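You operate a simulated robot arm through the tools that you are given. There is no shell and no other tool. Be economical: measure what you need, move in short steps, check, and stop when the job is done.

Carry out the task below with a simulated two-armed robot. There is one attempt and no reset: what you move stays moved.

JOB
Pick up the blue scoop from the inside of the green flood tray with one hand, pass it to the other hand and put it on the base under the peg board.

Only the result counts: the job must be done as asked and must still hold three seconds after the hand-in. Knocking over, shifting, dropping, spilling or breaking anything else fails it.

ROBOT AND FRAMES
Two 7-joint arms with two-finger parallel grippers on one trunk, on a base that drives. Base frame: it is fixed to the floor where the robot stands at the start and does not move with it; the origin is under the middle of the robot, x ahead of it, y to its left, z up; the surface under the hand at the start is at about z = 789. Lengths are in mm, angles in rad, forces in N, time in s.
The left shoulder is at the start at [45, 101, 1110], the right one opposite. With the tool pointing down near the work surface each hand reaches from about 200 to 520 mm from the robot's upright axis, wherever it stands, measured 20 degrees to its own side. Places, roughly: base under the peg board (33x22 cm) [-1220, -1060, 800]. Payload 2.4 kg a hand.
The tool frame of a hand sits at the grasp point between the pads (the TCP): z along the fingers, y along the line on which they close. The tips reach 24 mm beyond it. The gripper opens to 68 mm. The fingers are 17 mm wide and 10 mm thick; the gripper's body (40 by 70 mm) begins 41 mm behind the TCP.
Orientation is that of the tool frame in the base frame, as a unit quaternion [x, y, z, w]. With the fingers straight down and closing along the base's y, the tool's x points along the base's -x, its y along +y and its z along -z.

CONTROLS
- The arms move only by the tool arm_command. It takes "left_deltas", "right_deltas" or both (then of equal length, played together; a hand with none holds still); each is a list of rows, each a list of 6 numbers: the shift along the base's x, y, z in units of 300 mm (1.0 is 300 mm), then the turn, a rotation vector about the base's x, y, z in units of 60 degrees (1.0 is 60 degrees). In form: [[x, y, z, rx, ry, rz], ...]. A call has 1 to 10 rows; each row is the pose to reach, as a shift and turn from the pose commanded when the call began. "left_grip" and "right_grip" are, for a hand that has rows, the opening, from 0 (shut) to 1 (fully open), set as the call begins (left out, the last holds). A call with a number of a shift or a turn outside -1 to 1 is refused whole. Each row takes 0.2 s and may step no farther than 50 mm and 0.15 rad from the row before; otherwise, or with a gripper value out of range, the whole call is refused. Where a pose cannot be reached the arm comes as near as it can. A force on the tool above 40 N (or 10 N above the force at the start of the call, whichever is more), or a blocked arm, ends the call early, and 0.2 s more pass. The fingers move at their own pace (about 72 mm/s each) and stop on an object; they squeeze with about 31 N. The grip force told is the motor's: it shows also when the fingers shut on nothing. Time passes only in rows, and 0.2 s behind the last, so rows that repeat a pose let the fingers close. The reply holds the time, the measured pose of the TCP, the force on the tool along the base axes, the opening and the grip force, in the units named above and with some noise, with the torque about the TCP (base axes, N m) and any sound that the robot's microphone picked up.
- Cameras (640 x 400 px; columns grow to the right, rows downward): "scene" is now at [120.6, 40.2, 1293.8]; the picture's right is [0.52, -0.85, 0.00], its down [-0.43, -0.26, -0.86] and it looks along [0.74, 0.45, -0.50] (base axes); focal length 285 px, centre (320, 200). "left" rides on the left gripper at [84, -11, -75] in its tool frame; the picture's right is [0.13, 0.99, 0.00], its down [-0.60, 0.08, -0.79] and it looks along [-0.79, 0.10, 0.61] (tool axes); focal length 251 px, centre (320, 200). "right" rides on the right gripper at [84, 11, -75] in its tool frame; the picture's right is [-0.13, 0.99, 0.00], its down [-0.60, -0.08, -0.79] and it looks along [-0.79, -0.10, 0.61] (tool axes); focal length 251 px, centre (320, 200). There is no depth. A picture from a camera that has moved, and an enlarged one, comes with that camera's place and axes in the base frame and with its lens. The place of the scene camera against the robot may be out by one fixed shift of up to 25 mm in any direction.
- camera(camera): a new picture of that camera. No time passes.
- slide_trunk(by): slides the trunk up (or, below 0, down) by that many mm; the arms and the scene camera ride with it, the base frame stays. It gives what a move gives, with no picture.
- base_move(legs): drives the robot by 1 to 6 legs, each [ahead, left, turn to the left] in mm, mm and rad, along the robot's own axes; the way and the turn of a leg run together, so that a leg with both is an arc; at most 1500 mm and 3.142 rad a leg. The arms and the cameras ride along, it lands a little off, and it stops where it bumps. It gives what a move gives.
- pan_tilt(pan, tilt): turns the head with the scene camera to pan (to the left, within 1.501 rad either way) and tilt (down, from -0.506 to 1.204), counted from straight ahead of the robot. It gives what a move gives.
- zoom(camera, box): a new picture of the part [left, top, right, bottom] of that camera's present view, enlarged. No time passes.
- job_done(): hands the job in; it is judged then, once.

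Go step by step. Nothing tells you exact positions but the pictures and the camera data: compare them with the known pose of the tool, close in by small moves and look again before you grip or let go. The budget is 120 turns and 100 pictures, counting those below and the enlarged ones. Unless the task says otherwise, let go and move clear before handing in, and close with one line.

The tools are called after ">>>" as name(argument=value, ...) on one line, values as JSON. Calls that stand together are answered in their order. arm_command: Moves the arms, as the interface text tells. Its arguments: {"type":"object","properties":{"left_deltas":{"type":"array","items":{"type":"array","items":{"type":"number"}}},"left_grip":{"type":"number"},"right_deltas":{"type":"array","items":{"type":"array","items":{"type":"number"}}},"right_grip":{"type":"number"}},"required":[]} The other tools are called the same way: slide_trunk (by) slides the trunk up or down; base_move (legs) drives the base; pan_tilt (pan, tilt) turns the head that bears the scene camera; camera (camera) takes a picture; zoom (camera, box) takes an enlarged picture of a part of a camera's view; job_done () hands the job in.

At the start:

```text
t: 0.0
left_tcp_pos: [236.1, 300.8, 1064.2]
left_ee_rot: [-0.001, 1.0, 0.0, 0.0]
left_wrist_force: [-0.9, -0.1, -0.4]
left_ft_torque: [0.01, -0.02, -0.02]
left_finger_gap: 68.0
left_finger_force: 0.0
right_tcp_pos: [323.6, 49.2, 1118.4]
right_ee_rot: [0.0, 1.0, 0.0, 0.0]
right_wrist_force: [-0.4, 0.0, 0.0]
right_ft_torque: [0.02, -0.03, 0.01]
right_finger_gap: 68.0
right_finger_force: 0.0
trunk travel left (down, up): [-325.0, 524.0]
robot x, y, heading: [-1.6, -0.5, 0.001]
head pan, tilt: [0.55, 0.525]
```

scene: 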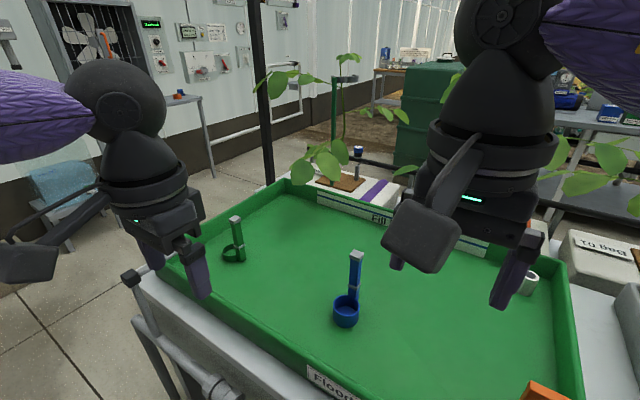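
right: 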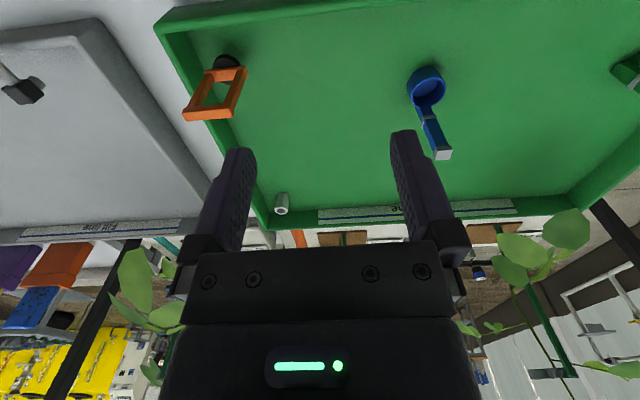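
left: 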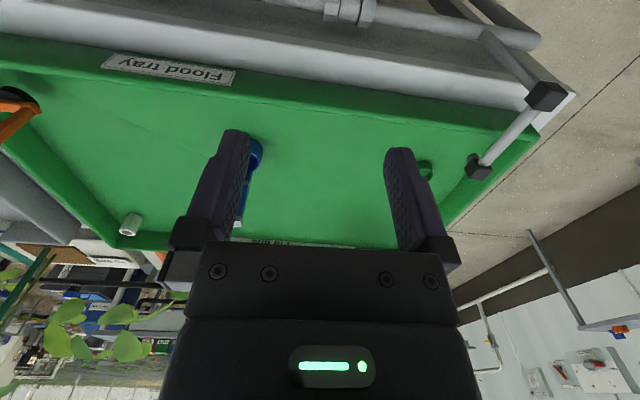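

The blue scoop stands in the tray at about x 475, y 195, and its handle seems to point upward. I'll look closer to check its shape.

>>> zoom(camera="scene", box=[290, 230, 418, 340])

>>> zoom(camera="right", box=[370, 40, 498, 170])

```text
3.64 times, centred on (354, 285) of scene
camera zoom: at [120.6, 40.2, 1293.8], right [0.52, -0.85, 0.0], down [-0.43, -0.26, -0.86], along [0.74, 0.45, -0.5], focal length 1038 px, centre (196, -109)
```

zoom: 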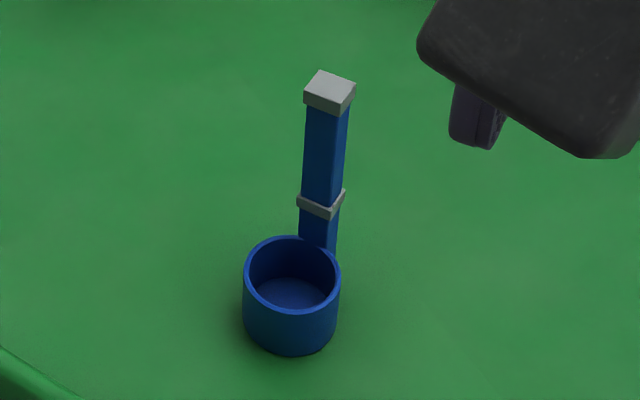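

```text
3.08 times, centred on (434, 105) of right
camera zoom: at [238.5, 59.8, 1193.0], right [0.13, 0.99, 0.0], down [0.6, -0.08, 0.79], along [0.79, -0.1, -0.61], focal length 774 px, centre (-31, 492)
```

zoom: 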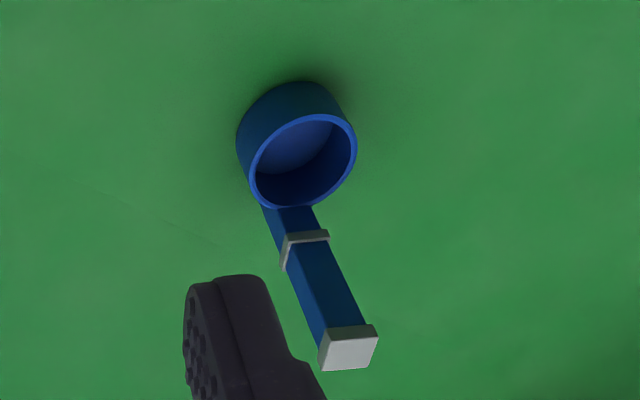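

The scoop is empty and stands with its square handle upright on the +x side of the cup, near (490, 198), with its top at about z 930. I'll pick it from above with the left hand, moving the right hand aside first and going to a point above the handle.

>>> arm_command(left_deltas=[[0.13, -0.055, -0.02, 0, 0, 0], [0.26, -0.11, -0.04, 0, 0, 0], [0.39, -0.165, -0.06, 0, 0, 0], [0.52, -0.22, -0.08, 0, 0, 0], [0.65, -0.28, -0.1, 0, 0, 0], [0.75, -0.343, -0.12, 0, 0, 0]], right_deltas=[[0, -0.1, 0, 0, 0, 0], [0, -0.2, 0, 0, 0, 0], [0, -0.3, 0, 0, 0, 0], [0, -0.4, 0, 0, 0, 0], [0, -0.5, 0, 0, 0, 0], [0, -0.6, 0, 0, 0, 0]])

>>> camera(camera="left")

>>> camera(camera="scene")

```text
t: 1.4
left_tcp_pos: [457.9, 197.2, 1028.7]
left_ee_rot: [0.001, 1.0, 0.002, 0.001]
left_wrist_force: [0.7, -0.1, 0.3]
left_ft_torque: [-0.02, 0.01, -0.01]
left_finger_gap: 67.8
left_finger_force: 0.0
left hand out of reach, approached as far as the arm can: row 6
right_tcp_pos: [322.8, -131.6, 1117.0]
right_ee_rot: [0.0, 1.0, 0.0, -0.001]
right_wrist_force: [-0.1, -0.1, 0.6]
right_ft_torque: [0.0, -0.01, -0.01]
right_finger_gap: 68.0
right_finger_force: 0.2
trunk travel left (down, up): [-325.0, 524.0]
robot x, y, heading: [0.0, -0.2, -0.004]
head pan, tilt: [0.55, 0.525]
```

```text
94 pictures are left
camera left: at [372.8, 186.3, 1103.3], right [-0.13, 0.99, 0.0], down [0.6, 0.07, 0.79], along [0.79, 0.1, -0.61], focal length 251 px, centre (320, 200)
```

left: 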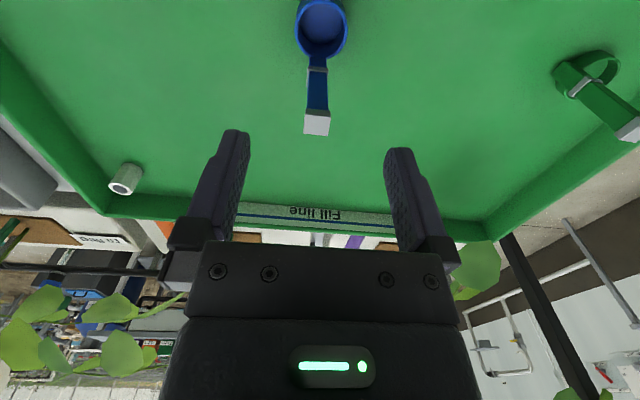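

```text
93 pictures are left
camera scene: at [120.9, 39.9, 1293.7], right [0.52, -0.85, 0.0], down [-0.43, -0.26, -0.86], along [0.74, 0.45, -0.5], focal length 285 px, centre (320, 200)
```

scene: 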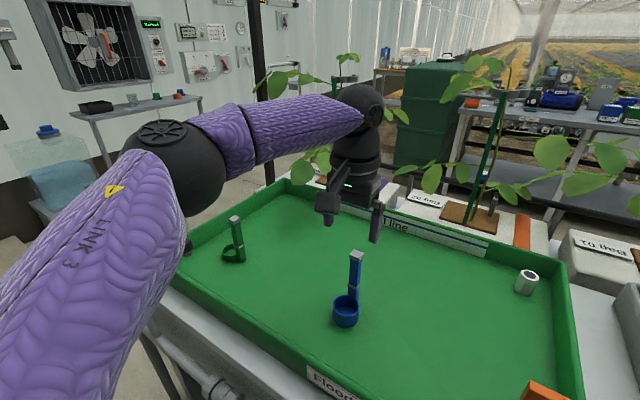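

The cap is at about (499, 200) and the cup at about (462, 200). The arm is near its reach limit at this height, so I'll go a bit lower and forward.

>>> arm_command(left_deltas=[[0, 0.01, -0.15, 0, 0, 0], [0.07, 0.01, -0.19, 0, 0, 0], [0.135, 0.01, -0.2, 0, 0, 0]])

>>> camera(camera="left")

```text
t: 2.2
left_tcp_pos: [462.8, 212.0, 972.5]
left_ee_rot: [-0.001, 1.0, -0.001, 0.001]
left_wrist_force: [-0.3, -0.2, -0.7]
left_ft_torque: [-0.03, -0.02, -0.02]
left_finger_gap: 67.9
left_finger_force: 0.1
left hand out of reach, approached as far as the arm can: row 2, 3
right_tcp_pos: [323.3, -131.1, 1118.2]
right_ee_rot: [-0.001, 1.0, -0.001, -0.001]
right_wrist_force: [-0.8, 0.2, -0.3]
right_ft_torque: [0.01, 0.02, 0.01]
right_finger_gap: 68.2
right_finger_force: 0.1
trunk travel left (down, up): [-325.0, 524.0]
robot x, y, heading: [-0.5, 0.9, -0.001]
head pan, tilt: [0.55, 0.525]
```

```text
92 pictures are left
camera left: at [378.3, 199.7, 1047.4], right [-0.13, 0.99, 0.0], down [0.6, 0.08, 0.79], along [0.79, 0.1, -0.61], focal length 251 px, centre (320, 200)
```

left: 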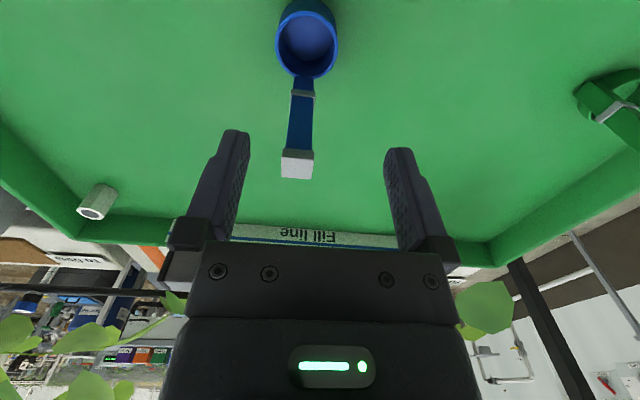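

Straight down the hand stops short at about 510 mm. I'll tilt the fingers forward by 30° to gain reach, since the tilt is about the closing axis.

>>> arm_command(left_deltas=[[0, 0, 0.03, 0, -0.125, 0], [0, 0, 0.05, 0, -0.25, 0], [0, 0, 0.05, 0, -0.375, 0], [0, 0, 0.05, 0, -0.5, 0], [0, 0, 0.05, 0, -0.5, 0]])

>>> camera(camera="left")

>>> camera(camera="scene")

```text
t: 3.4
left_tcp_pos: [461.5, 212.0, 987.7]
left_ee_rot: [-0.001, 0.966, 0.0, 0.259]
left_wrist_force: [-0.5, -0.7, 0.0]
left_ft_torque: [-0.01, -0.03, 0.01]
left_finger_gap: 68.2
left_finger_force: 0.1
right_tcp_pos: [322.4, -131.8, 1117.1]
right_ee_rot: [0.0, 1.0, 0.001, 0.0]
right_wrist_force: [-0.4, 0.1, 0.7]
right_ft_torque: [-0.01, -0.01, -0.02]
right_finger_gap: 68.0
right_finger_force: 0.0
trunk travel left (down, up): [-325.0, 524.0]
robot x, y, heading: [-0.9, 4.6, 0.001]
head pan, tilt: [0.55, 0.525]
```

```text
91 pictures are left
camera left: at [351.2, 200.0, 1010.4], right [-0.11, 0.99, -0.07], down [0.12, 0.08, 0.99], along [0.99, 0.1, -0.13], focal length 251 px, centre (320, 200)
```

left: 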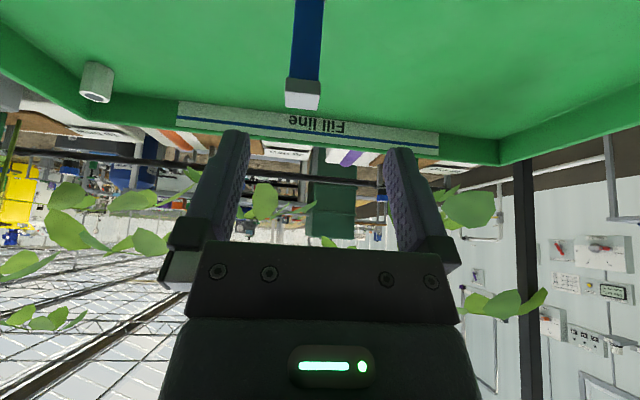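

```text
90 pictures are left
camera scene: at [120.7, 40.1, 1293.8], right [0.52, -0.85, 0.0], down [-0.43, -0.26, -0.86], along [0.74, 0.45, -0.5], focal length 285 px, centre (320, 200)
```

scene: 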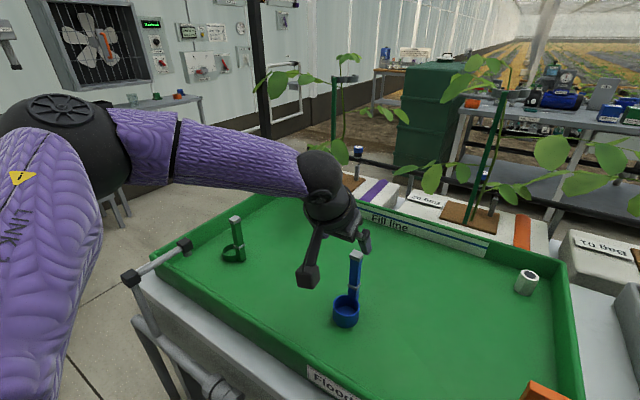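

The arm reached the 30° tilt. The cap is near (503, 199.5), with its top at about 927 and clear shaft from roughly 842 to 912. I'll tilt to 60° so the pads sit on the shaft under the cap, and line up in y.

>>> arm_command(left_deltas=[[0, -0.02, 0, 0, -0.125, 0], [0, -0.04, 0, 0, -0.25, 0], [0, -0.04, -0.03, 0, -0.375, 0], [0, -0.04, -0.1, 0, -0.5, 0], [-0.03, -0.04, -0.2, 0, -0.5, 0], [-0.03, -0.04, -0.2, 0, -0.5, 0]])

>>> camera(camera="left")

>>> camera(camera="scene")

```text
t: 4.8
left_tcp_pos: [452.8, 198.4, 927.4]
left_ee_rot: [-0.001, 0.866, -0.001, 0.501]
left_wrist_force: [-0.4, -0.3, 0.3]
left_ft_torque: [0.02, -0.02, -0.02]
left_finger_gap: 68.0
left_finger_force: 0.2
right_tcp_pos: [322.7, -131.7, 1117.2]
right_ee_rot: [0.001, 1.0, -0.001, 0.0]
right_wrist_force: [0.6, 0.4, -0.4]
right_ft_torque: [0.02, -0.01, -0.02]
right_finger_gap: 68.0
right_finger_force: 0.1
trunk travel left (down, up): [-325.0, 524.0]
robot x, y, heading: [-0.9, 4.0, 0.001]
head pan, tilt: [0.55, 0.525]
```

```text
89 pictures are left
camera left: at [345.1, 188.3, 892.4], right [-0.07, 0.99, -0.11], down [-0.39, 0.08, 0.92], along [0.92, 0.1, 0.38], focal length 251 px, centre (320, 200)
```

left: 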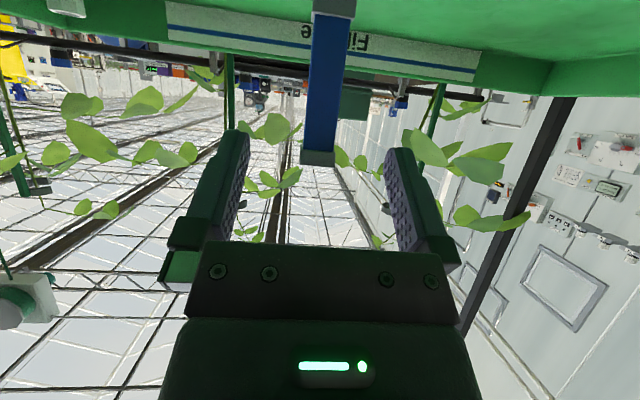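

```text
88 pictures are left
camera scene: at [120.7, 40.1, 1293.8], right [0.52, -0.85, 0.0], down [-0.43, -0.26, -0.86], along [0.74, 0.45, -0.5], focal length 285 px, centre (320, 200)
```

scene: 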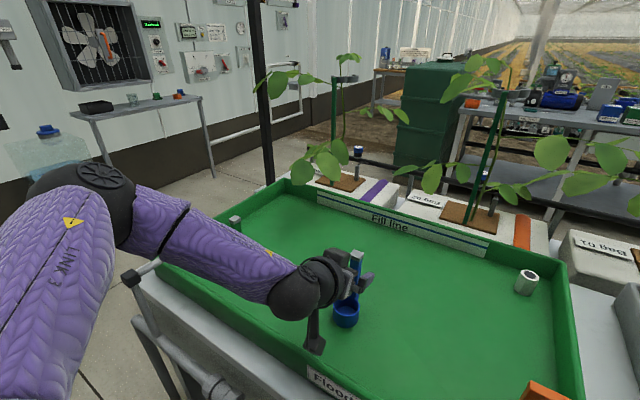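

Handle centre is at y about 200 with clear shaft between 857 and 922. I'll bring the left TCP to about (503, 200, 903) with the gripper open.

>>> arm_command(left_deltas=[[0, 0.005, -0.081, 0, 0, 0], [0.08, 0.005, -0.081, 0, 0, 0], [0.165, 0.005, -0.081, 0, 0, 0], [0.165, 0.005, -0.081, 0, 0, 0]])

>>> camera(camera="left")

>>> zoom(camera="scene", box=[280, 220, 420, 360])

```text
t: 5.8
left_tcp_pos: [503.5, 200.5, 903.5]
left_ee_rot: [-0.002, 0.866, 0.001, 0.5]
left_wrist_force: [-0.3, 0.5, 1.0]
left_ft_torque: [-0.01, 0.02, -0.02]
left_finger_gap: 68.1
left_finger_force: 0.1
right_tcp_pos: [322.2, -130.7, 1116.7]
right_ee_rot: [0.0, 1.0, -0.001, 0.0]
right_wrist_force: [-0.4, -0.3, -0.1]
right_ft_torque: [0.03, 0.02, -0.05]
right_finger_gap: 67.9
right_finger_force: 0.0
trunk travel left (down, up): [-325.0, 524.0]
robot x, y, heading: [-2.7, -1.8, -0.001]
head pan, tilt: [0.55, 0.525]
```

```text
87 pictures are left
camera left: at [394.6, 190.1, 867.8], right [-0.07, 0.99, -0.11], down [-0.39, 0.08, 0.92], along [0.92, 0.1, 0.38], focal length 251 px, centre (320, 200)
```

left: 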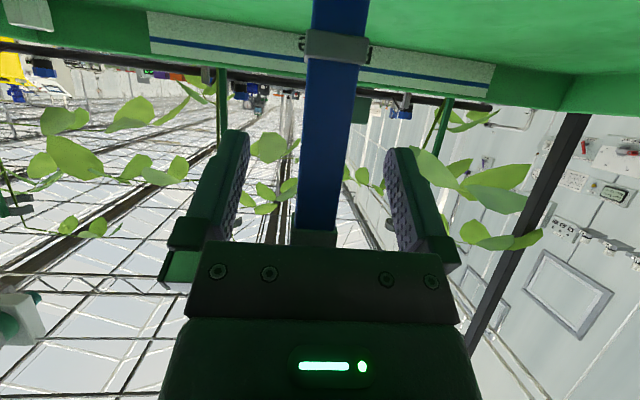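

```text
2.86 times, centred on (350, 290) of scene
camera zoom: at [120.7, 40.0, 1293.8], right [0.52, -0.85, 0.0], down [-0.43, -0.26, -0.86], along [0.74, 0.45, -0.5], focal length 815 px, centre (234, -57)
```

zoom: 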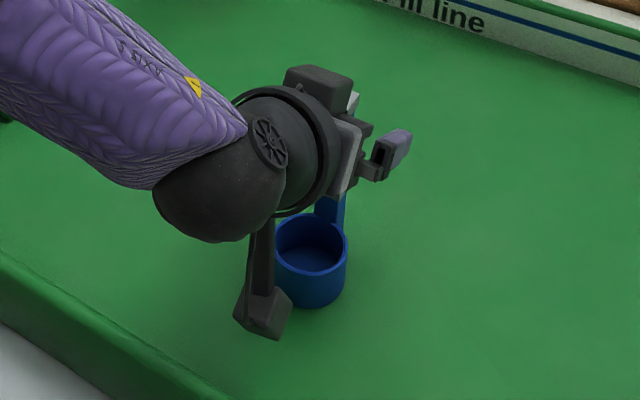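

The shaft is centred between the fingers and the camera stalk is clear of the cup. I'll close the left hand.

>>> arm_command(left_deltas=[[0, 0, 0, 0, 0, 0], [0, 0, 0, 0, 0, 0], [0, 0, 0, 0, 0, 0], [0, 0, 0, 0, 0, 0]], left_grip=0)

>>> camera(camera="left")

```text
t: 6.8
left_tcp_pos: [502.4, 200.5, 902.7]
left_ee_rot: [0.0, 0.866, -0.001, 0.5]
left_wrist_force: [-0.9, -0.9, 1.0]
left_ft_torque: [-0.01, -0.03, 0.03]
left_finger_gap: 17.6
left_finger_force: 31.3
right_tcp_pos: [323.4, -130.0, 1117.3]
right_ee_rot: [0.0, 1.0, -0.001, -0.001]
right_wrist_force: [-0.1, 0.0, 0.4]
right_ft_torque: [0.04, -0.03, 0.01]
right_finger_gap: 68.1
right_finger_force: 0.0
trunk travel left (down, up): [-325.0, 524.0]
robot x, y, heading: [-0.3, 1.6, -0.003]
head pan, tilt: [0.55, 0.525]
```

```text
85 pictures are left
camera left: at [394.3, 190.1, 867.8], right [-0.07, 0.99, -0.11], down [-0.39, 0.08, 0.92], along [0.92, 0.1, 0.38], focal length 251 px, centre (320, 200)
```

left: 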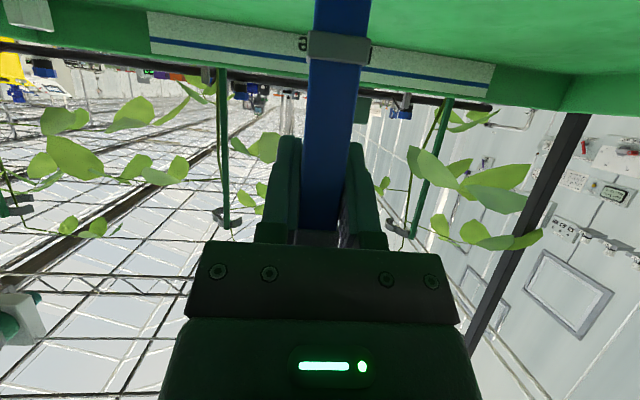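

The grip is firm on the shaft at 17.6 mm. Now I'll lift straight up and then pull back a little.

>>> arm_command(left_deltas=[[0, 0, 0.06, 0, 0, 0], [0, 0, 0.15, 0, 0, 0], [0, 0, 0.25, 0, 0, 0], [0, 0, 0.35, 0, 0, 0], [-0.1, 0, 0.4, 0, 0, 0], [-0.2, 0, 0.45, 0, 0, 0], [-0.3, 0, 0.45, 0, 0, 0], [-0.4, 0, 0.45, 0, 0, 0]])

>>> camera(camera="scene")

>>> camera(camera="right")

```text
t: 8.6
left_tcp_pos: [382.4, 201.7, 1039.2]
left_ee_rot: [0.0, 0.866, -0.001, 0.501]
left_wrist_force: [0.6, -0.6, -0.5]
left_ft_torque: [-0.04, 0.01, -0.02]
left_finger_gap: 17.7
left_finger_force: 31.4
right_tcp_pos: [322.1, -130.9, 1118.4]
right_ee_rot: [0.0, 1.0, 0.0, 0.0]
right_wrist_force: [-0.7, 0.9, -0.5]
right_ft_torque: [0.01, 0.01, 0.0]
right_finger_gap: 67.9
right_finger_force: 0.0
trunk travel left (down, up): [-325.0, 524.0]
robot x, y, heading: [3.1, 1.3, 0.0]
head pan, tilt: [0.55, 0.525]
```

```text
84 pictures are left
camera scene: at [120.5, 40.2, 1293.8], right [0.52, -0.85, 0.0], down [-0.43, -0.26, -0.86], along [0.74, 0.45, -0.5], focal length 285 px, centre (320, 200)
```

scene: 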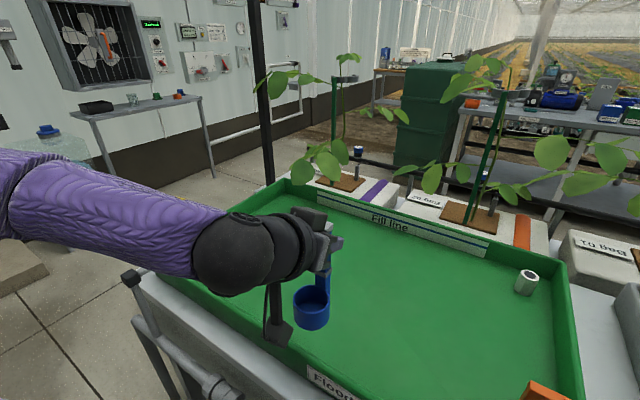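

```text
83 pictures are left
camera right: at [238.2, -120.6, 1192.5], right [0.13, 0.99, 0.0], down [0.6, -0.08, 0.79], along [0.79, -0.1, -0.61], focal length 251 px, centre (320, 200)
```

right: 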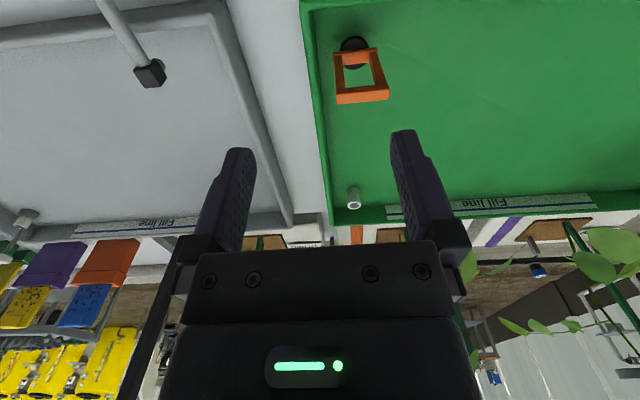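

The scoop is lifted cleanly. I'll do the handover in front of the chest: the left hand moves to y about 100 while the right turns to point left with its camera up, closing along x.

>>> arm_command(left_deltas=[[0, -0.05, 0, 0, 0, 0], [0, -0.1, 0, 0, 0, 0], [0, -0.15, 0, 0, 0, 0], [0, -0.2, 0, 0, 0, 0], [0, -0.25, 0, 0, 0, 0], [0, -0.3, 0, 0, 0, 0], [0, -0.333, 0, 0, 0, 0]], right_deltas=[[0, -0.02, 0, 0.08, 0.08, -0.08], [0, -0.04, 0, 0.16, 0.16, -0.16], [0, -0.06, 0, 0.24, 0.24, -0.24], [0, -0.08, 0, 0.32, 0.32, -0.32], [0, -0.1, 0, 0.4, 0.4, -0.4], [0, -0.12, 0, 0.48, 0.48, -0.48], [0, -0.14, 0, 0.56, 0.56, -0.56]])

>>> arm_command(right_deltas=[[0, 0, 0, 0.08, 0.08, -0.08], [0, 0, 0, 0.16, 0.16, -0.16], [0, 0, 0, 0.24, 0.24, -0.24], [0, 0, 0, 0.32, 0.32, -0.32], [0, 0, 0, 0.4, 0.4, -0.4], [0, 0, 0, 0.48, 0.48, -0.48], [0, 0, 0, 0.56, 0.56, -0.56], [0, 0, 0, 0.595, 0.595, -0.595]])

>>> pan_tilt(pan=0.1, tilt=0.7)

>>> camera(camera="scene")

>>> camera(camera="right")

```text
t: 10.2
left_tcp_pos: [383.2, 101.1, 1038.7]
left_ee_rot: [0.0, 0.866, -0.001, 0.5]
left_wrist_force: [-0.1, -0.1, -0.8]
left_ft_torque: [0.01, -0.05, 0.01]
left_finger_gap: 17.7
left_finger_force: 30.9
right_tcp_pos: [322.1, -173.1, 1117.6]
right_ee_rot: [0.281, 0.873, 0.282, -0.282]
right_wrist_force: [0.3, 0.6, 0.5]
right_ft_torque: [0.01, -0.01, 0.02]
right_finger_gap: 67.8
right_finger_force: 0.0
trunk travel left (down, up): [-325.0, 524.0]
robot x, y, heading: [-2.0, 0.6, -0.001]
head pan, tilt: [0.55, 0.525]
```

```text
t: 12.0
left_tcp_pos: [381.6, 100.4, 1039.2]
left_ee_rot: [-0.001, 0.866, 0.0, 0.5]
left_wrist_force: [-0.8, 0.2, -0.5]
left_ft_torque: [-0.02, -0.01, 0.0]
left_finger_gap: 17.5
left_finger_force: 30.5
right_tcp_pos: [322.8, -173.2, 1117.9]
right_ee_rot: [0.5, 0.499, 0.5, -0.5]
right_wrist_force: [0.4, 0.1, -0.1]
right_ft_torque: [0.02, 0.0, 0.04]
right_finger_gap: 67.9
right_finger_force: 0.0
trunk travel left (down, up): [-325.0, 524.0]
robot x, y, heading: [-3.1, -1.3, -0.004]
head pan, tilt: [0.55, 0.525]
```

```text
t: 12.9
left_tcp_pos: [381.6, 101.4, 1039.2]
left_ee_rot: [-0.001, 0.866, 0.0, 0.5]
left_wrist_force: [0.8, 0.4, -1.1]
left_ft_torque: [-0.03, 0.0, 0.01]
left_finger_gap: 17.5
left_finger_force: 31.0
right_tcp_pos: [322.4, -172.3, 1117.3]
right_ee_rot: [0.5, 0.5, 0.5, -0.5]
right_wrist_force: [-0.6, 1.0, -0.2]
right_ft_torque: [0.03, 0.0, 0.0]
right_finger_gap: 68.1
right_finger_force: 0.0
trunk travel left (down, up): [-325.0, 524.0]
robot x, y, heading: [-1.8, -0.9, 0.003]
head pan, tilt: [0.099, 0.7]
```

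```text
82 pictures are left
camera scene: at [128.1, 1.2, 1278.5], right [0.1, -0.99, 0.0], down [-0.64, -0.06, -0.76], along [0.76, 0.08, -0.64], focal length 285 px, centre (320, 200)
```

scene: 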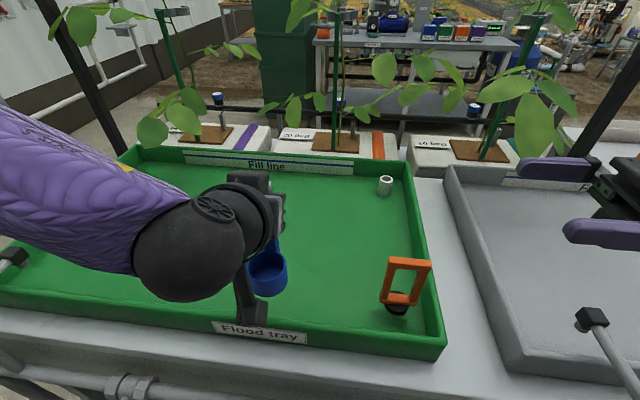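

```text
81 pictures are left
camera right: at [333.5, -248.4, 1201.8], right [0.99, 0.0, -0.13], down [-0.08, -0.79, -0.6], along [-0.1, 0.61, -0.79], focal length 251 px, centre (320, 200)
```

right: 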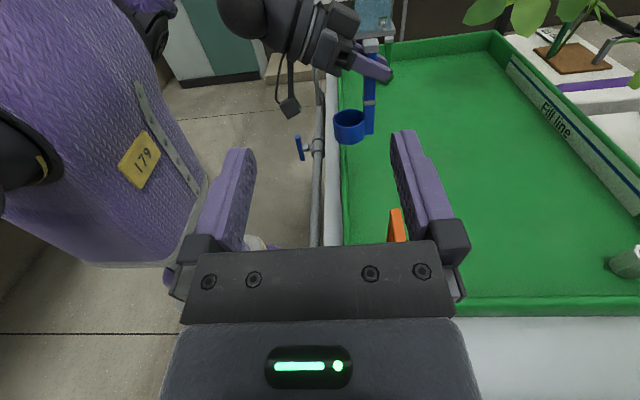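

The right hand now points left with its camera on top. I'll bring it to about 85 mm short of the shaft, at the lower grip height of about 1004.

>>> arm_command(right_deltas=[[0.04, 0.06, -0.13, 0, 0, 0], [0.08, 0.15, -0.25, 0, 0, 0], [0.12, 0.25, -0.33, 0, 0, 0], [0.16, 0.37, -0.377, 0, 0, 0], [0.197, 0.5, -0.377, 0, 0, 0], [0.197, 0.6, -0.377, 0, 0, 0]])

>>> camera(camera="right")

>>> camera(camera="scene")

```text
t: 14.3
left_tcp_pos: [381.7, 101.6, 1038.2]
left_ee_rot: [-0.001, 0.866, 0.0, 0.499]
left_wrist_force: [-0.1, 0.2, -1.2]
left_ft_torque: [0.04, 0.01, -0.01]
left_finger_gap: 17.3
left_finger_force: 30.7
right_tcp_pos: [382.3, 7.9, 1006.4]
right_ee_rot: [0.501, 0.5, 0.499, -0.5]
right_wrist_force: [-0.1, -0.7, -1.0]
right_ft_torque: [-0.02, 0.01, 0.01]
right_finger_gap: 68.0
right_finger_force: 0.0
trunk travel left (down, up): [-325.0, 524.0]
robot x, y, heading: [1.2, -0.6, -0.001]
head pan, tilt: [0.099, 0.7]
```

```text
80 pictures are left
camera right: at [393.2, -67.8, 1089.0], right [0.99, 0.0, -0.13], down [-0.08, -0.79, -0.6], along [-0.1, 0.61, -0.79], focal length 251 px, centre (320, 200)
```

right: 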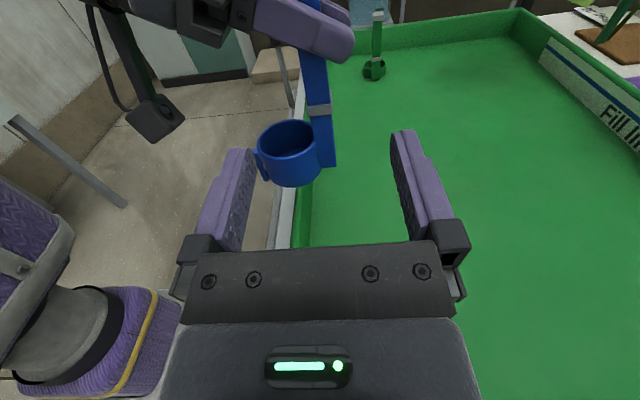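

```text
79 pictures are left
camera scene: at [128.2, 1.4, 1278.5], right [0.1, -1.0, 0.0], down [-0.64, -0.06, -0.76], along [0.76, 0.08, -0.64], focal length 285 px, centre (320, 200)
```

scene: 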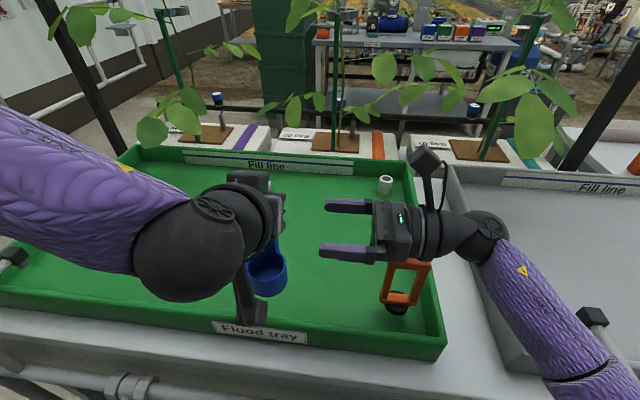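

In the right camera the shaft is at x about 380 and the collar at z about 987, so the path is clear. I'll advance the right hand to the shaft.

>>> arm_command(right_deltas=[[-0.007, 0.1, -0.01, 0, 0, 0], [-0.007, 0.2, -0.01, 0, 0, 0], [-0.007, 0.305, -0.01, 0, 0, 0], [-0.007, 0.305, -0.01, 0, 0, 0]])

>>> camera(camera="right")

>>> camera(camera="left")

```text
t: 15.3
left_tcp_pos: [382.4, 101.8, 1038.1]
left_ee_rot: [-0.001, 0.867, 0.0, 0.499]
left_wrist_force: [0.2, 0.2, -0.4]
left_ft_torque: [0.0, -0.02, 0.02]
left_finger_gap: 17.6
left_finger_force: 31.5
right_tcp_pos: [380.2, 98.4, 1002.4]
right_ee_rot: [0.5, 0.5, 0.5, -0.5]
right_wrist_force: [0.1, 1.1, 0.5]
right_ft_torque: [0.03, -0.03, 0.01]
right_finger_gap: 67.8
right_finger_force: 0.1
trunk travel left (down, up): [-325.0, 524.0]
robot x, y, heading: [-1.1, -0.0, 0.003]
head pan, tilt: [0.099, 0.7]
```

```text
78 pictures are left
camera right: at [391.3, 23.5, 1086.1], right [0.99, 0.0, -0.13], down [-0.08, -0.79, -0.6], along [-0.1, 0.61, -0.79], focal length 251 px, centre (320, 200)
```

right: 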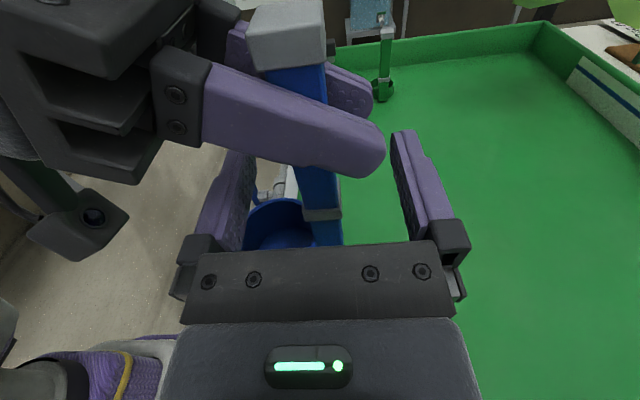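

```text
77 pictures are left
camera left: at [274.9, 90.0, 1003.0], right [-0.07, 0.99, -0.11], down [-0.39, 0.08, 0.92], along [0.92, 0.1, 0.38], focal length 251 px, centre (320, 200)
```

left: 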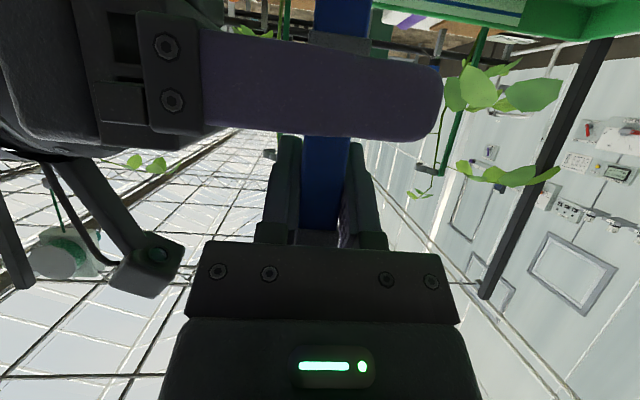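

The right finger runs between the collar and the left fingertips as wanted. I'll close the right hand.

>>> arm_command(right_deltas=[[0, 0, 0, 0, 0, 0], [0, 0, 0, 0, 0, 0], [0, 0, 0, 0, 0, 0], [0, 0, 0, 0, 0, 0]], right_grip=0)

>>> camera(camera="right")

```text
t: 16.3
left_tcp_pos: [382.5, 100.8, 1037.7]
left_ee_rot: [-0.001, 0.865, -0.001, 0.501]
left_wrist_force: [10.3, 0.6, -4.2]
left_ft_torque: [0.02, -0.41, -0.01]
left_finger_gap: 17.8
left_finger_force: 30.6
right_tcp_pos: [379.7, 99.0, 1003.9]
right_ee_rot: [-0.499, -0.5, -0.499, 0.501]
right_wrist_force: [-10.5, -0.5, 2.7]
right_ft_torque: [0.02, 0.01, 0.01]
right_finger_gap: 15.4
right_finger_force: 31.1
trunk travel left (down, up): [-325.0, 524.0]
robot x, y, heading: [1.1, -0.5, -0.001]
head pan, tilt: [0.099, 0.7]
```

```text
76 pictures are left
camera right: at [391.0, 23.3, 1086.2], right [0.99, 0.0, -0.13], down [-0.08, -0.79, -0.6], along [-0.1, 0.61, -0.79], focal length 251 px, centre (320, 200)
```

right: 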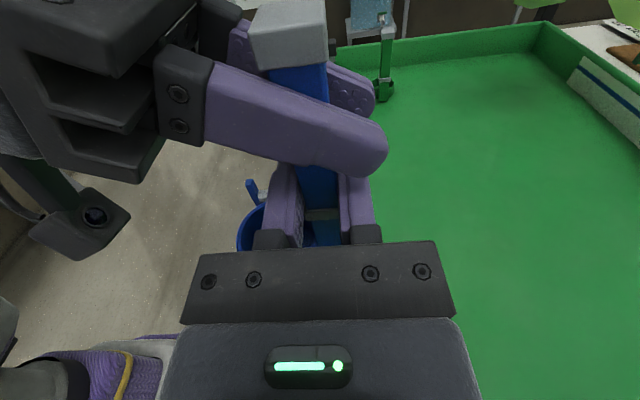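

The right hand grips at 15.4 mm. I'll open the left hand and back it off along its own axis.

>>> arm_command(left_deltas=[[0, 0, 0, 0, 0, 0], [0, 0, 0, 0, 0, 0], [0, 0, 0, 0, 0, 0]], left_grip=1)

>>> arm_command(left_deltas=[[-0.06, 0, 0.035, 0, 0, 0], [-0.15, 0.0, 0.087, 0, 0, 0], [-0.28, 0.0, 0.16, 0, 0, 0], [-0.3, 0.13, 0.2, 0, 0, 0], [-0.3, 0.27, 0.2, 0, 0, 0], [-0.3, 0.4, 0.2, 0, 0, 0]])

>>> camera(camera="right")

>>> camera(camera="scene")

```text
t: 17.1
left_tcp_pos: [382.8, 100.6, 1038.8]
left_ee_rot: [0.0, 0.866, -0.001, 0.5]
left_wrist_force: [-1.5, 1.0, 0.9]
left_ft_torque: [-0.01, 0.02, -0.05]
left_finger_gap: 66.3
left_finger_force: 0.0
right_tcp_pos: [379.9, 99.0, 1002.6]
right_ee_rot: [0.501, 0.499, 0.5, -0.5]
right_wrist_force: [1.5, -2.0, 0.3]
right_ft_torque: [0.08, 0.01, 0.03]
right_finger_gap: 15.6
right_finger_force: 31.2
trunk travel left (down, up): [-325.0, 524.0]
robot x, y, heading: [-1.2, 3.3, 0.004]
head pan, tilt: [0.099, 0.7]
```

```text
t: 18.5
left_tcp_pos: [333.1, 244.8, 1127.3]
left_ee_rot: [-0.001, 0.866, -0.001, 0.5]
left_wrist_force: [-0.5, 0.4, -0.5]
left_ft_torque: [0.02, -0.01, 0.0]
left_finger_gap: 68.2
left_finger_force: 0.1
left hand out of reach, approached as far as the arm can: row 1, 2, 3, 4, 5, 6
right_tcp_pos: [379.9, 99.0, 1002.1]
right_ee_rot: [0.5, 0.5, 0.501, -0.499]
right_wrist_force: [-0.5, 0.7, 0.0]
right_ft_torque: [0.02, 0.02, 0.01]
right_finger_gap: 15.2
right_finger_force: 31.0
trunk travel left (down, up): [-325.0, 524.0]
robot x, y, heading: [-0.8, -0.6, 0.004]
head pan, tilt: [0.099, 0.7]
```

```text
75 pictures are left
camera right: at [391.1, 23.4, 1086.0], right [0.99, 0.0, -0.13], down [-0.08, -0.79, -0.6], along [-0.1, 0.61, -0.79], focal length 251 px, centre (320, 200)
```

right: 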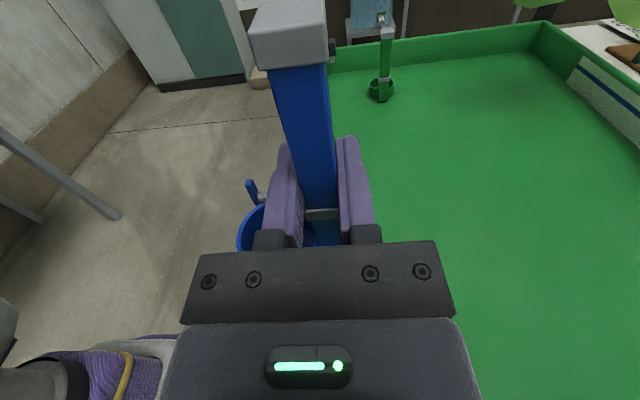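

```text
74 pictures are left
camera scene: at [128.0, 1.7, 1278.4], right [0.1, -0.99, 0.0], down [-0.64, -0.06, -0.76], along [0.76, 0.08, -0.64], focal length 285 px, centre (320, 200)
```

scene: 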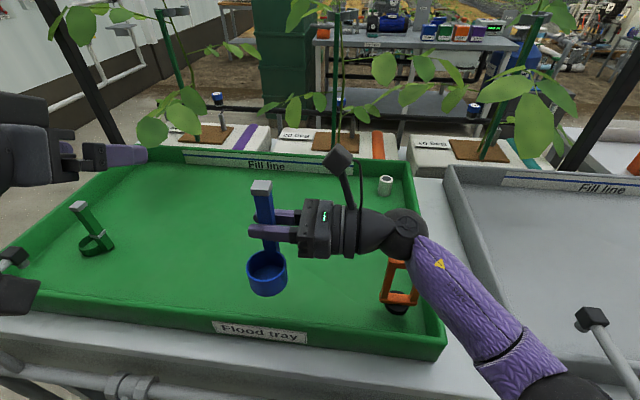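

The handover worked: the right hand alone holds the scoop upright. I'll lift it, draw it in, and look around to the right towards the peg board before driving.

>>> arm_command(right_deltas=[[0, 0, 0.1, 0, 0, 0], [0, -0.05, 0.2, 0, 0, 0], [-0.06, -0.12, 0.25, 0, 0, 0], [-0.12, -0.2, 0.3, 0, 0, 0], [-0.18, -0.3, 0.3, 0, 0, 0]], left_deltas=[[-0.05, 0.02, -0.02, 0, 0.1, 0], [-0.1, 0.04, -0.04, 0, 0.2, 0], [-0.15, 0.06, -0.06, 0, 0.3, 0], [-0.2, 0.08, -0.08, 0, 0.4, 0], [-0.25, 0.1, -0.1, 0, 0.5, 0]])

>>> pan_tilt(pan=-1.5, tilt=0.45)

>>> camera(camera="scene")

```text
t: 19.7
left_tcp_pos: [256.5, 273.0, 1097.0]
left_ee_rot: [-0.001, 0.966, 0.0, 0.258]
left_wrist_force: [0.6, 1.4, 0.3]
left_ft_torque: [-0.01, -0.01, -0.01]
left_finger_gap: 67.9
left_finger_force: 0.1
right_tcp_pos: [324.3, 9.6, 1091.6]
right_ee_rot: [0.501, 0.499, 0.499, -0.5]
right_wrist_force: [1.1, 0.4, -1.3]
right_ft_torque: [0.01, -0.01, -0.01]
right_finger_gap: 15.4
right_finger_force: 30.7
trunk travel left (down, up): [-325.0, 524.0]
robot x, y, heading: [3.6, -1.6, 0.001]
head pan, tilt: [0.099, 0.7]
```

```text
t: 21.4
left_tcp_pos: [258.1, 273.0, 1097.3]
left_ee_rot: [0.0, 0.965, -0.001, 0.26]
left_wrist_force: [-1.1, -0.1, 0.2]
left_ft_torque: [-0.02, -0.02, 0.0]
left_finger_gap: 68.2
left_finger_force: 0.0
right_tcp_pos: [325.3, 10.3, 1092.0]
right_ee_rot: [-0.5, -0.5, -0.5, 0.5]
right_wrist_force: [0.0, 0.8, -0.5]
right_ft_torque: [-0.02, 0.02, -0.02]
right_finger_gap: 15.2
right_finger_force: 30.8
trunk travel left (down, up): [-325.0, 524.0]
robot x, y, heading: [1.8, -2.1, 0.001]
head pan, tilt: [-1.499, 0.45]
```

```text
73 pictures are left
camera scene: at [50.2, -98.8, 1300.7], right [-1.0, -0.07, 0.0], down [-0.03, 0.43, -0.9], along [0.06, -0.9, -0.44], focal length 285 px, centre (320, 200)
```

scene: 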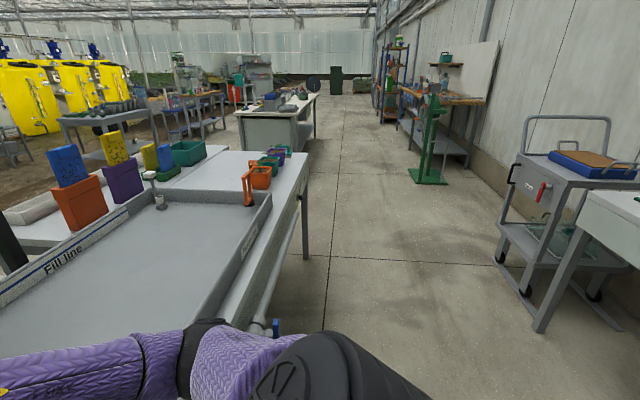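

The aisle is clear, and the white table at the right edge of the picture is probably where the peg board stands. I'll back off a little, turn right, and look again.

>>> base_move(legs=[[-200, 0, 0], [0, 0, -1.4]])

>>> pan_tilt(pan=-0.9, tilt=0.45)

>>> camera(camera="scene")

```text
t: 26.4
left_tcp_pos: [114.4, -205.1, 1097.8]
left_ee_rot: [0.619, 0.741, -0.167, 0.198]
left_wrist_force: [0.1, -0.3, 0.2]
left_ft_torque: [0.0, -0.03, 0.02]
left_finger_gap: 67.8
left_finger_force: 0.0
right_tcp_pos: [-135.3, -318.4, 1092.9]
right_ee_rot: [0.704, 0.062, 0.704, -0.063]
right_wrist_force: [0.2, 0.2, -0.3]
right_ft_torque: [-0.05, 0.03, -0.01]
right_finger_gap: 15.2
right_finger_force: 31.3
trunk travel left (down, up): [-325.0, 524.0]
robot x, y, heading: [-201.7, -1.1, -1.394]
head pan, tilt: [-1.499, 0.45]
```

```text
t: 27.4
left_tcp_pos: [114.3, -204.5, 1096.6]
left_ee_rot: [0.618, 0.742, -0.166, 0.199]
left_wrist_force: [0.3, 0.9, 0.1]
left_ft_torque: [0.02, 0.04, -0.02]
left_finger_gap: 68.1
left_finger_force: 0.0
right_tcp_pos: [-134.4, -318.5, 1092.7]
right_ee_rot: [0.704, 0.062, 0.704, -0.063]
right_wrist_force: [0.6, 0.3, 0.5]
right_ft_torque: [-0.01, 0.01, -0.04]
right_finger_gap: 15.4
right_finger_force: 31.4
trunk travel left (down, up): [-325.0, 524.0]
robot x, y, heading: [-203.6, -1.1, -1.391]
head pan, tilt: [-0.901, 0.45]
```

```text
72 pictures are left
camera scene: at [-254.4, -119.3, 1300.7], right [-0.75, 0.66, 0.0], down [0.29, 0.33, -0.9], along [-0.6, -0.67, -0.44], focal length 285 px, centre (320, 200)
```

scene: 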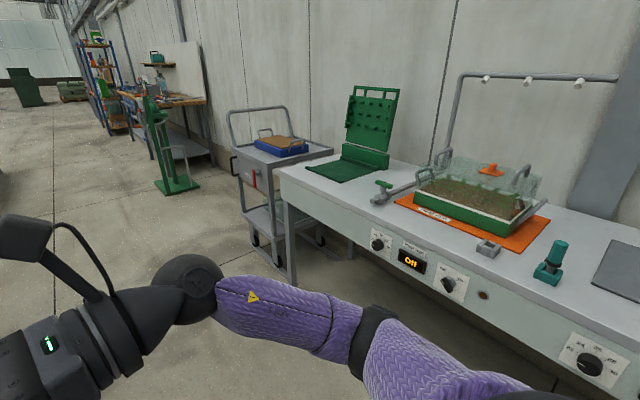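

The peg board is the green panel at the far left of the white bench, with a flat green base in front of it. I'll zoom in for its outline.

>>> zoom(camera="scene", box=[270, 70, 430, 210])

```text
2.86 times, centred on (350, 140) of scene
camera zoom: at [-254.4, -119.3, 1300.7], right [-0.75, 0.66, 0.0], down [0.29, 0.33, -0.9], along [-0.6, -0.67, -0.44], focal length 815 px, centre (234, 371)
```

zoom: 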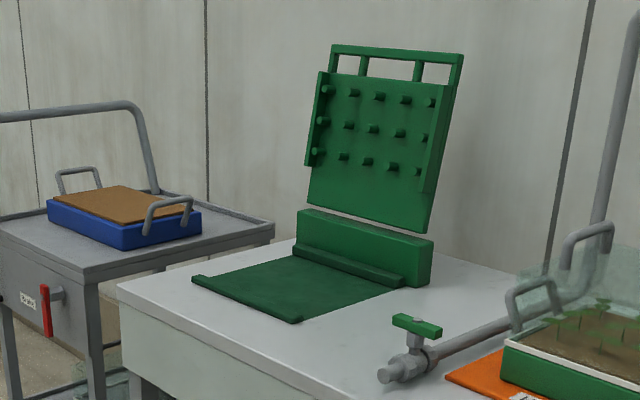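

The base mat spans roughly x -1145 to -1370 and y -1220 to -935, and it looks empty. I'll drive down the aisle, turn to face the bench, and stop well short of it.

>>> base_move(legs=[[0, 0, -0.18], [1170, 0, 0], [0, 0, -1.571], [250, 0, 0]])

>>> pan_tilt(pan=0.0, tilt=0.6)

>>> camera(camera="scene")

```text
t: 39.3
left_tcp_pos: [-709.1, -1435.6, 1097.9]
left_ee_rot: [0.966, -0.002, -0.258, -0.002]
left_wrist_force: [0.1, -0.2, 1.1]
left_ft_torque: [-0.01, 0.0, 0.01]
left_finger_gap: 67.8
left_finger_force: 0.0
right_tcp_pos: [-775.7, -1171.1, 1092.2]
right_ee_rot: [-0.498, 0.502, -0.499, -0.501]
right_wrist_force: [-0.1, -1.1, -0.3]
right_ft_torque: [0.02, 0.0, -0.01]
right_finger_gap: 15.5
right_finger_force: 31.2
trunk travel left (down, up): [-325.0, 524.0]
robot x, y, heading: [-452.0, -1160.8, 3.133]
head pan, tilt: [-0.901, 0.45]
```

```text
t: 40.5
left_tcp_pos: [-709.2, -1436.7, 1097.4]
left_ee_rot: [0.966, -0.002, -0.259, -0.001]
left_wrist_force: [0.0, -0.3, 0.1]
left_ft_torque: [0.0, 0.02, -0.01]
left_finger_gap: 68.2
left_finger_force: 0.0
right_tcp_pos: [-775.8, -1171.4, 1091.9]
right_ee_rot: [0.499, -0.501, 0.498, 0.502]
right_wrist_force: [0.3, -0.9, -0.7]
right_ft_torque: [-0.01, -0.02, -0.03]
right_finger_gap: 15.3
right_finger_force: 30.9
trunk travel left (down, up): [-325.0, 524.0]
robot x, y, heading: [-449.9, -1166.1, 3.137]
head pan, tilt: [0.0, 0.6]
```

```text
70 pictures are left
camera scene: at [-582.6, -1170.4, 1287.1], right [0.01, 1.0, 0.0], down [0.57, 0.0, -0.82], along [-0.82, 0.01, -0.57], focal length 285 px, centre (320, 200)
```

scene: 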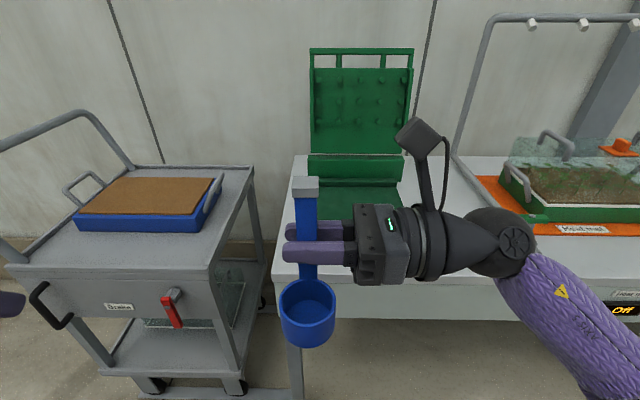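

The mat lies straight ahead with its centre near y -1045. I'll turn the right hand to point forward while shifting it right, still short of the bench.

>>> arm_command(right_deltas=[[-0.02, 0.06, 0, 0, 0, -0.14], [-0.05, 0.12, 0, 0, 0, -0.28], [-0.08, 0.18, 0, 0, 0, -0.42], [-0.11, 0.24, 0, 0, 0, -0.56], [-0.14, 0.3, 0, 0, 0, -0.7], [-0.17, 0.35, 0, 0, 0, -0.84], [-0.2, 0.4, 0, 0, 0, -0.98]])

>>> arm_command(right_deltas=[[-0.02, 0, 0, 0, 0, -0.13], [-0.05, 0, 0, 0, 0, -0.26], [-0.08, 0, 0, 0, 0, -0.39], [-0.1, 0, 0, 0, 0, -0.52], [-0.1, 0, 0, 0, 0, -0.52]])

>>> camera(camera="scene")

>>> camera(camera="right")

```text
t: 42.1
left_tcp_pos: [-709.1, -1436.5, 1096.7]
left_ee_rot: [0.966, -0.003, -0.259, -0.001]
left_wrist_force: [-0.1, 0.1, 0.4]
left_ft_torque: [-0.01, 0.0, -0.01]
left_finger_gap: 67.9
left_finger_force: 0.1
right_tcp_pos: [-836.5, -1049.9, 1090.9]
right_ee_rot: [0.187, -0.682, 0.188, 0.682]
right_wrist_force: [-0.1, 0.5, -1.4]
right_ft_torque: [0.03, 0.07, 0.01]
right_finger_gap: 15.6
right_finger_force: 31.5
trunk travel left (down, up): [-325.0, 524.0]
robot x, y, heading: [-451.2, -1161.7, 3.133]
head pan, tilt: [0.0, 0.6]
```

```text
t: 43.3
left_tcp_pos: [-708.1, -1436.2, 1096.8]
left_ee_rot: [0.966, -0.002, -0.259, 0.0]
left_wrist_force: [-1.4, 0.5, -0.2]
left_ft_torque: [0.01, 0.03, 0.0]
left_finger_gap: 68.0
left_finger_force: 0.1
right_tcp_pos: [-859.7, -962.9, 1061.8]
right_ee_rot: [0.018, -0.693, -0.04, 0.719]
right_wrist_force: [0.0, 0.3, -1.3]
right_ft_torque: [0.02, -0.02, 0.0]
right_finger_gap: 15.4
right_finger_force: 30.9
right hand out of reach, approached as far as the arm can: row 2, 3, 4, 5
trunk travel left (down, up): [-325.0, 524.0]
robot x, y, heading: [-450.5, -1164.4, 3.133]
head pan, tilt: [0.0, 0.6]
```

```text
69 pictures are left
camera scene: at [-582.7, -1170.2, 1287.1], right [0.01, 1.0, 0.0], down [0.57, 0.0, -0.82], along [-0.82, 0.0, -0.57], focal length 285 px, centre (320, 200)
```

scene: 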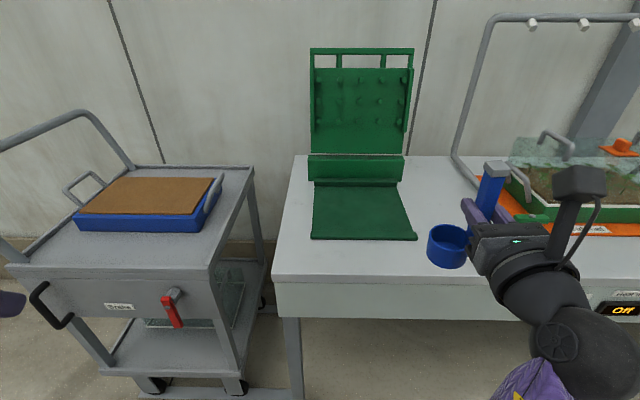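

```text
68 pictures are left
camera right: at [-780.2, -961.2, 1143.9], right [0.02, 1.0, -0.05], down [0.77, -0.05, -0.64], along [-0.64, -0.02, -0.77], focal length 251 px, centre (320, 200)
```

right: 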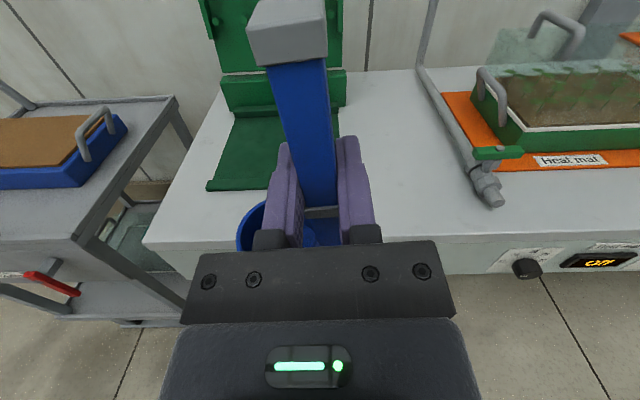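

The mat is fully visible and empty, centred at about (-1235, -1060). The hand was too close to its shoulder to hold the angle, so I'll reach further forward and correct the orientation there.

>>> arm_command(right_deltas=[[-0.08, -0.05, 0.0, 0, 0, 0], [-0.16, -0.12, 0.0, -0.03, -0.01, 0.01], [-0.235, -0.2, 0.0, -0.06, -0.02, 0.02], [-0.235, -0.223, -0.03, -0.078, -0.034, 0.03], [-0.235, -0.223, -0.03, -0.078, -0.034, 0.03]])

>>> camera(camera="scene")

```text
t: 44.5
left_tcp_pos: [-708.5, -1436.8, 1096.8]
left_ee_rot: [0.966, -0.002, -0.258, -0.001]
left_wrist_force: [0.5, 0.5, 0.5]
left_ft_torque: [-0.03, 0.05, -0.01]
left_finger_gap: 68.1
left_finger_force: 0.1
right_tcp_pos: [-927.7, -987.9, 1013.1]
right_ee_rot: [0.009, 0.713, -0.017, -0.701]
right_wrist_force: [-0.2, 0.2, -0.8]
right_ft_torque: [-0.01, 0.0, -0.01]
right_finger_gap: 15.2
right_finger_force: 31.0
right hand out of reach, approached as far as the arm can: row 1, 2, 3, 4, 5
trunk travel left (down, up): [-325.0, 524.0]
robot x, y, heading: [-447.4, -1166.0, 3.135]
head pan, tilt: [0.0, 0.6]
```

```text
67 pictures are left
camera scene: at [-582.6, -1170.5, 1287.1], right [0.01, 1.0, 0.0], down [0.57, 0.0, -0.82], along [-0.82, 0.0, -0.57], focal length 285 px, centre (320, 200)
```

scene: 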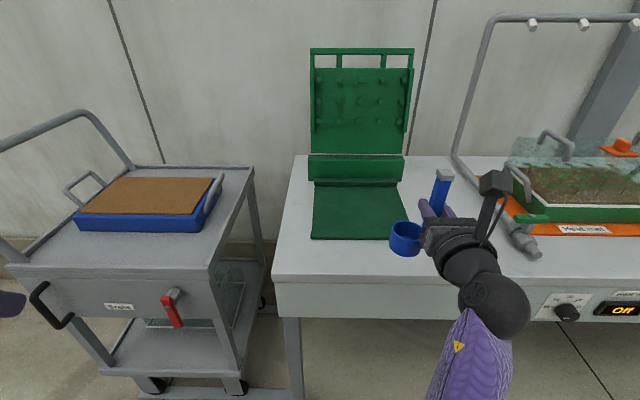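

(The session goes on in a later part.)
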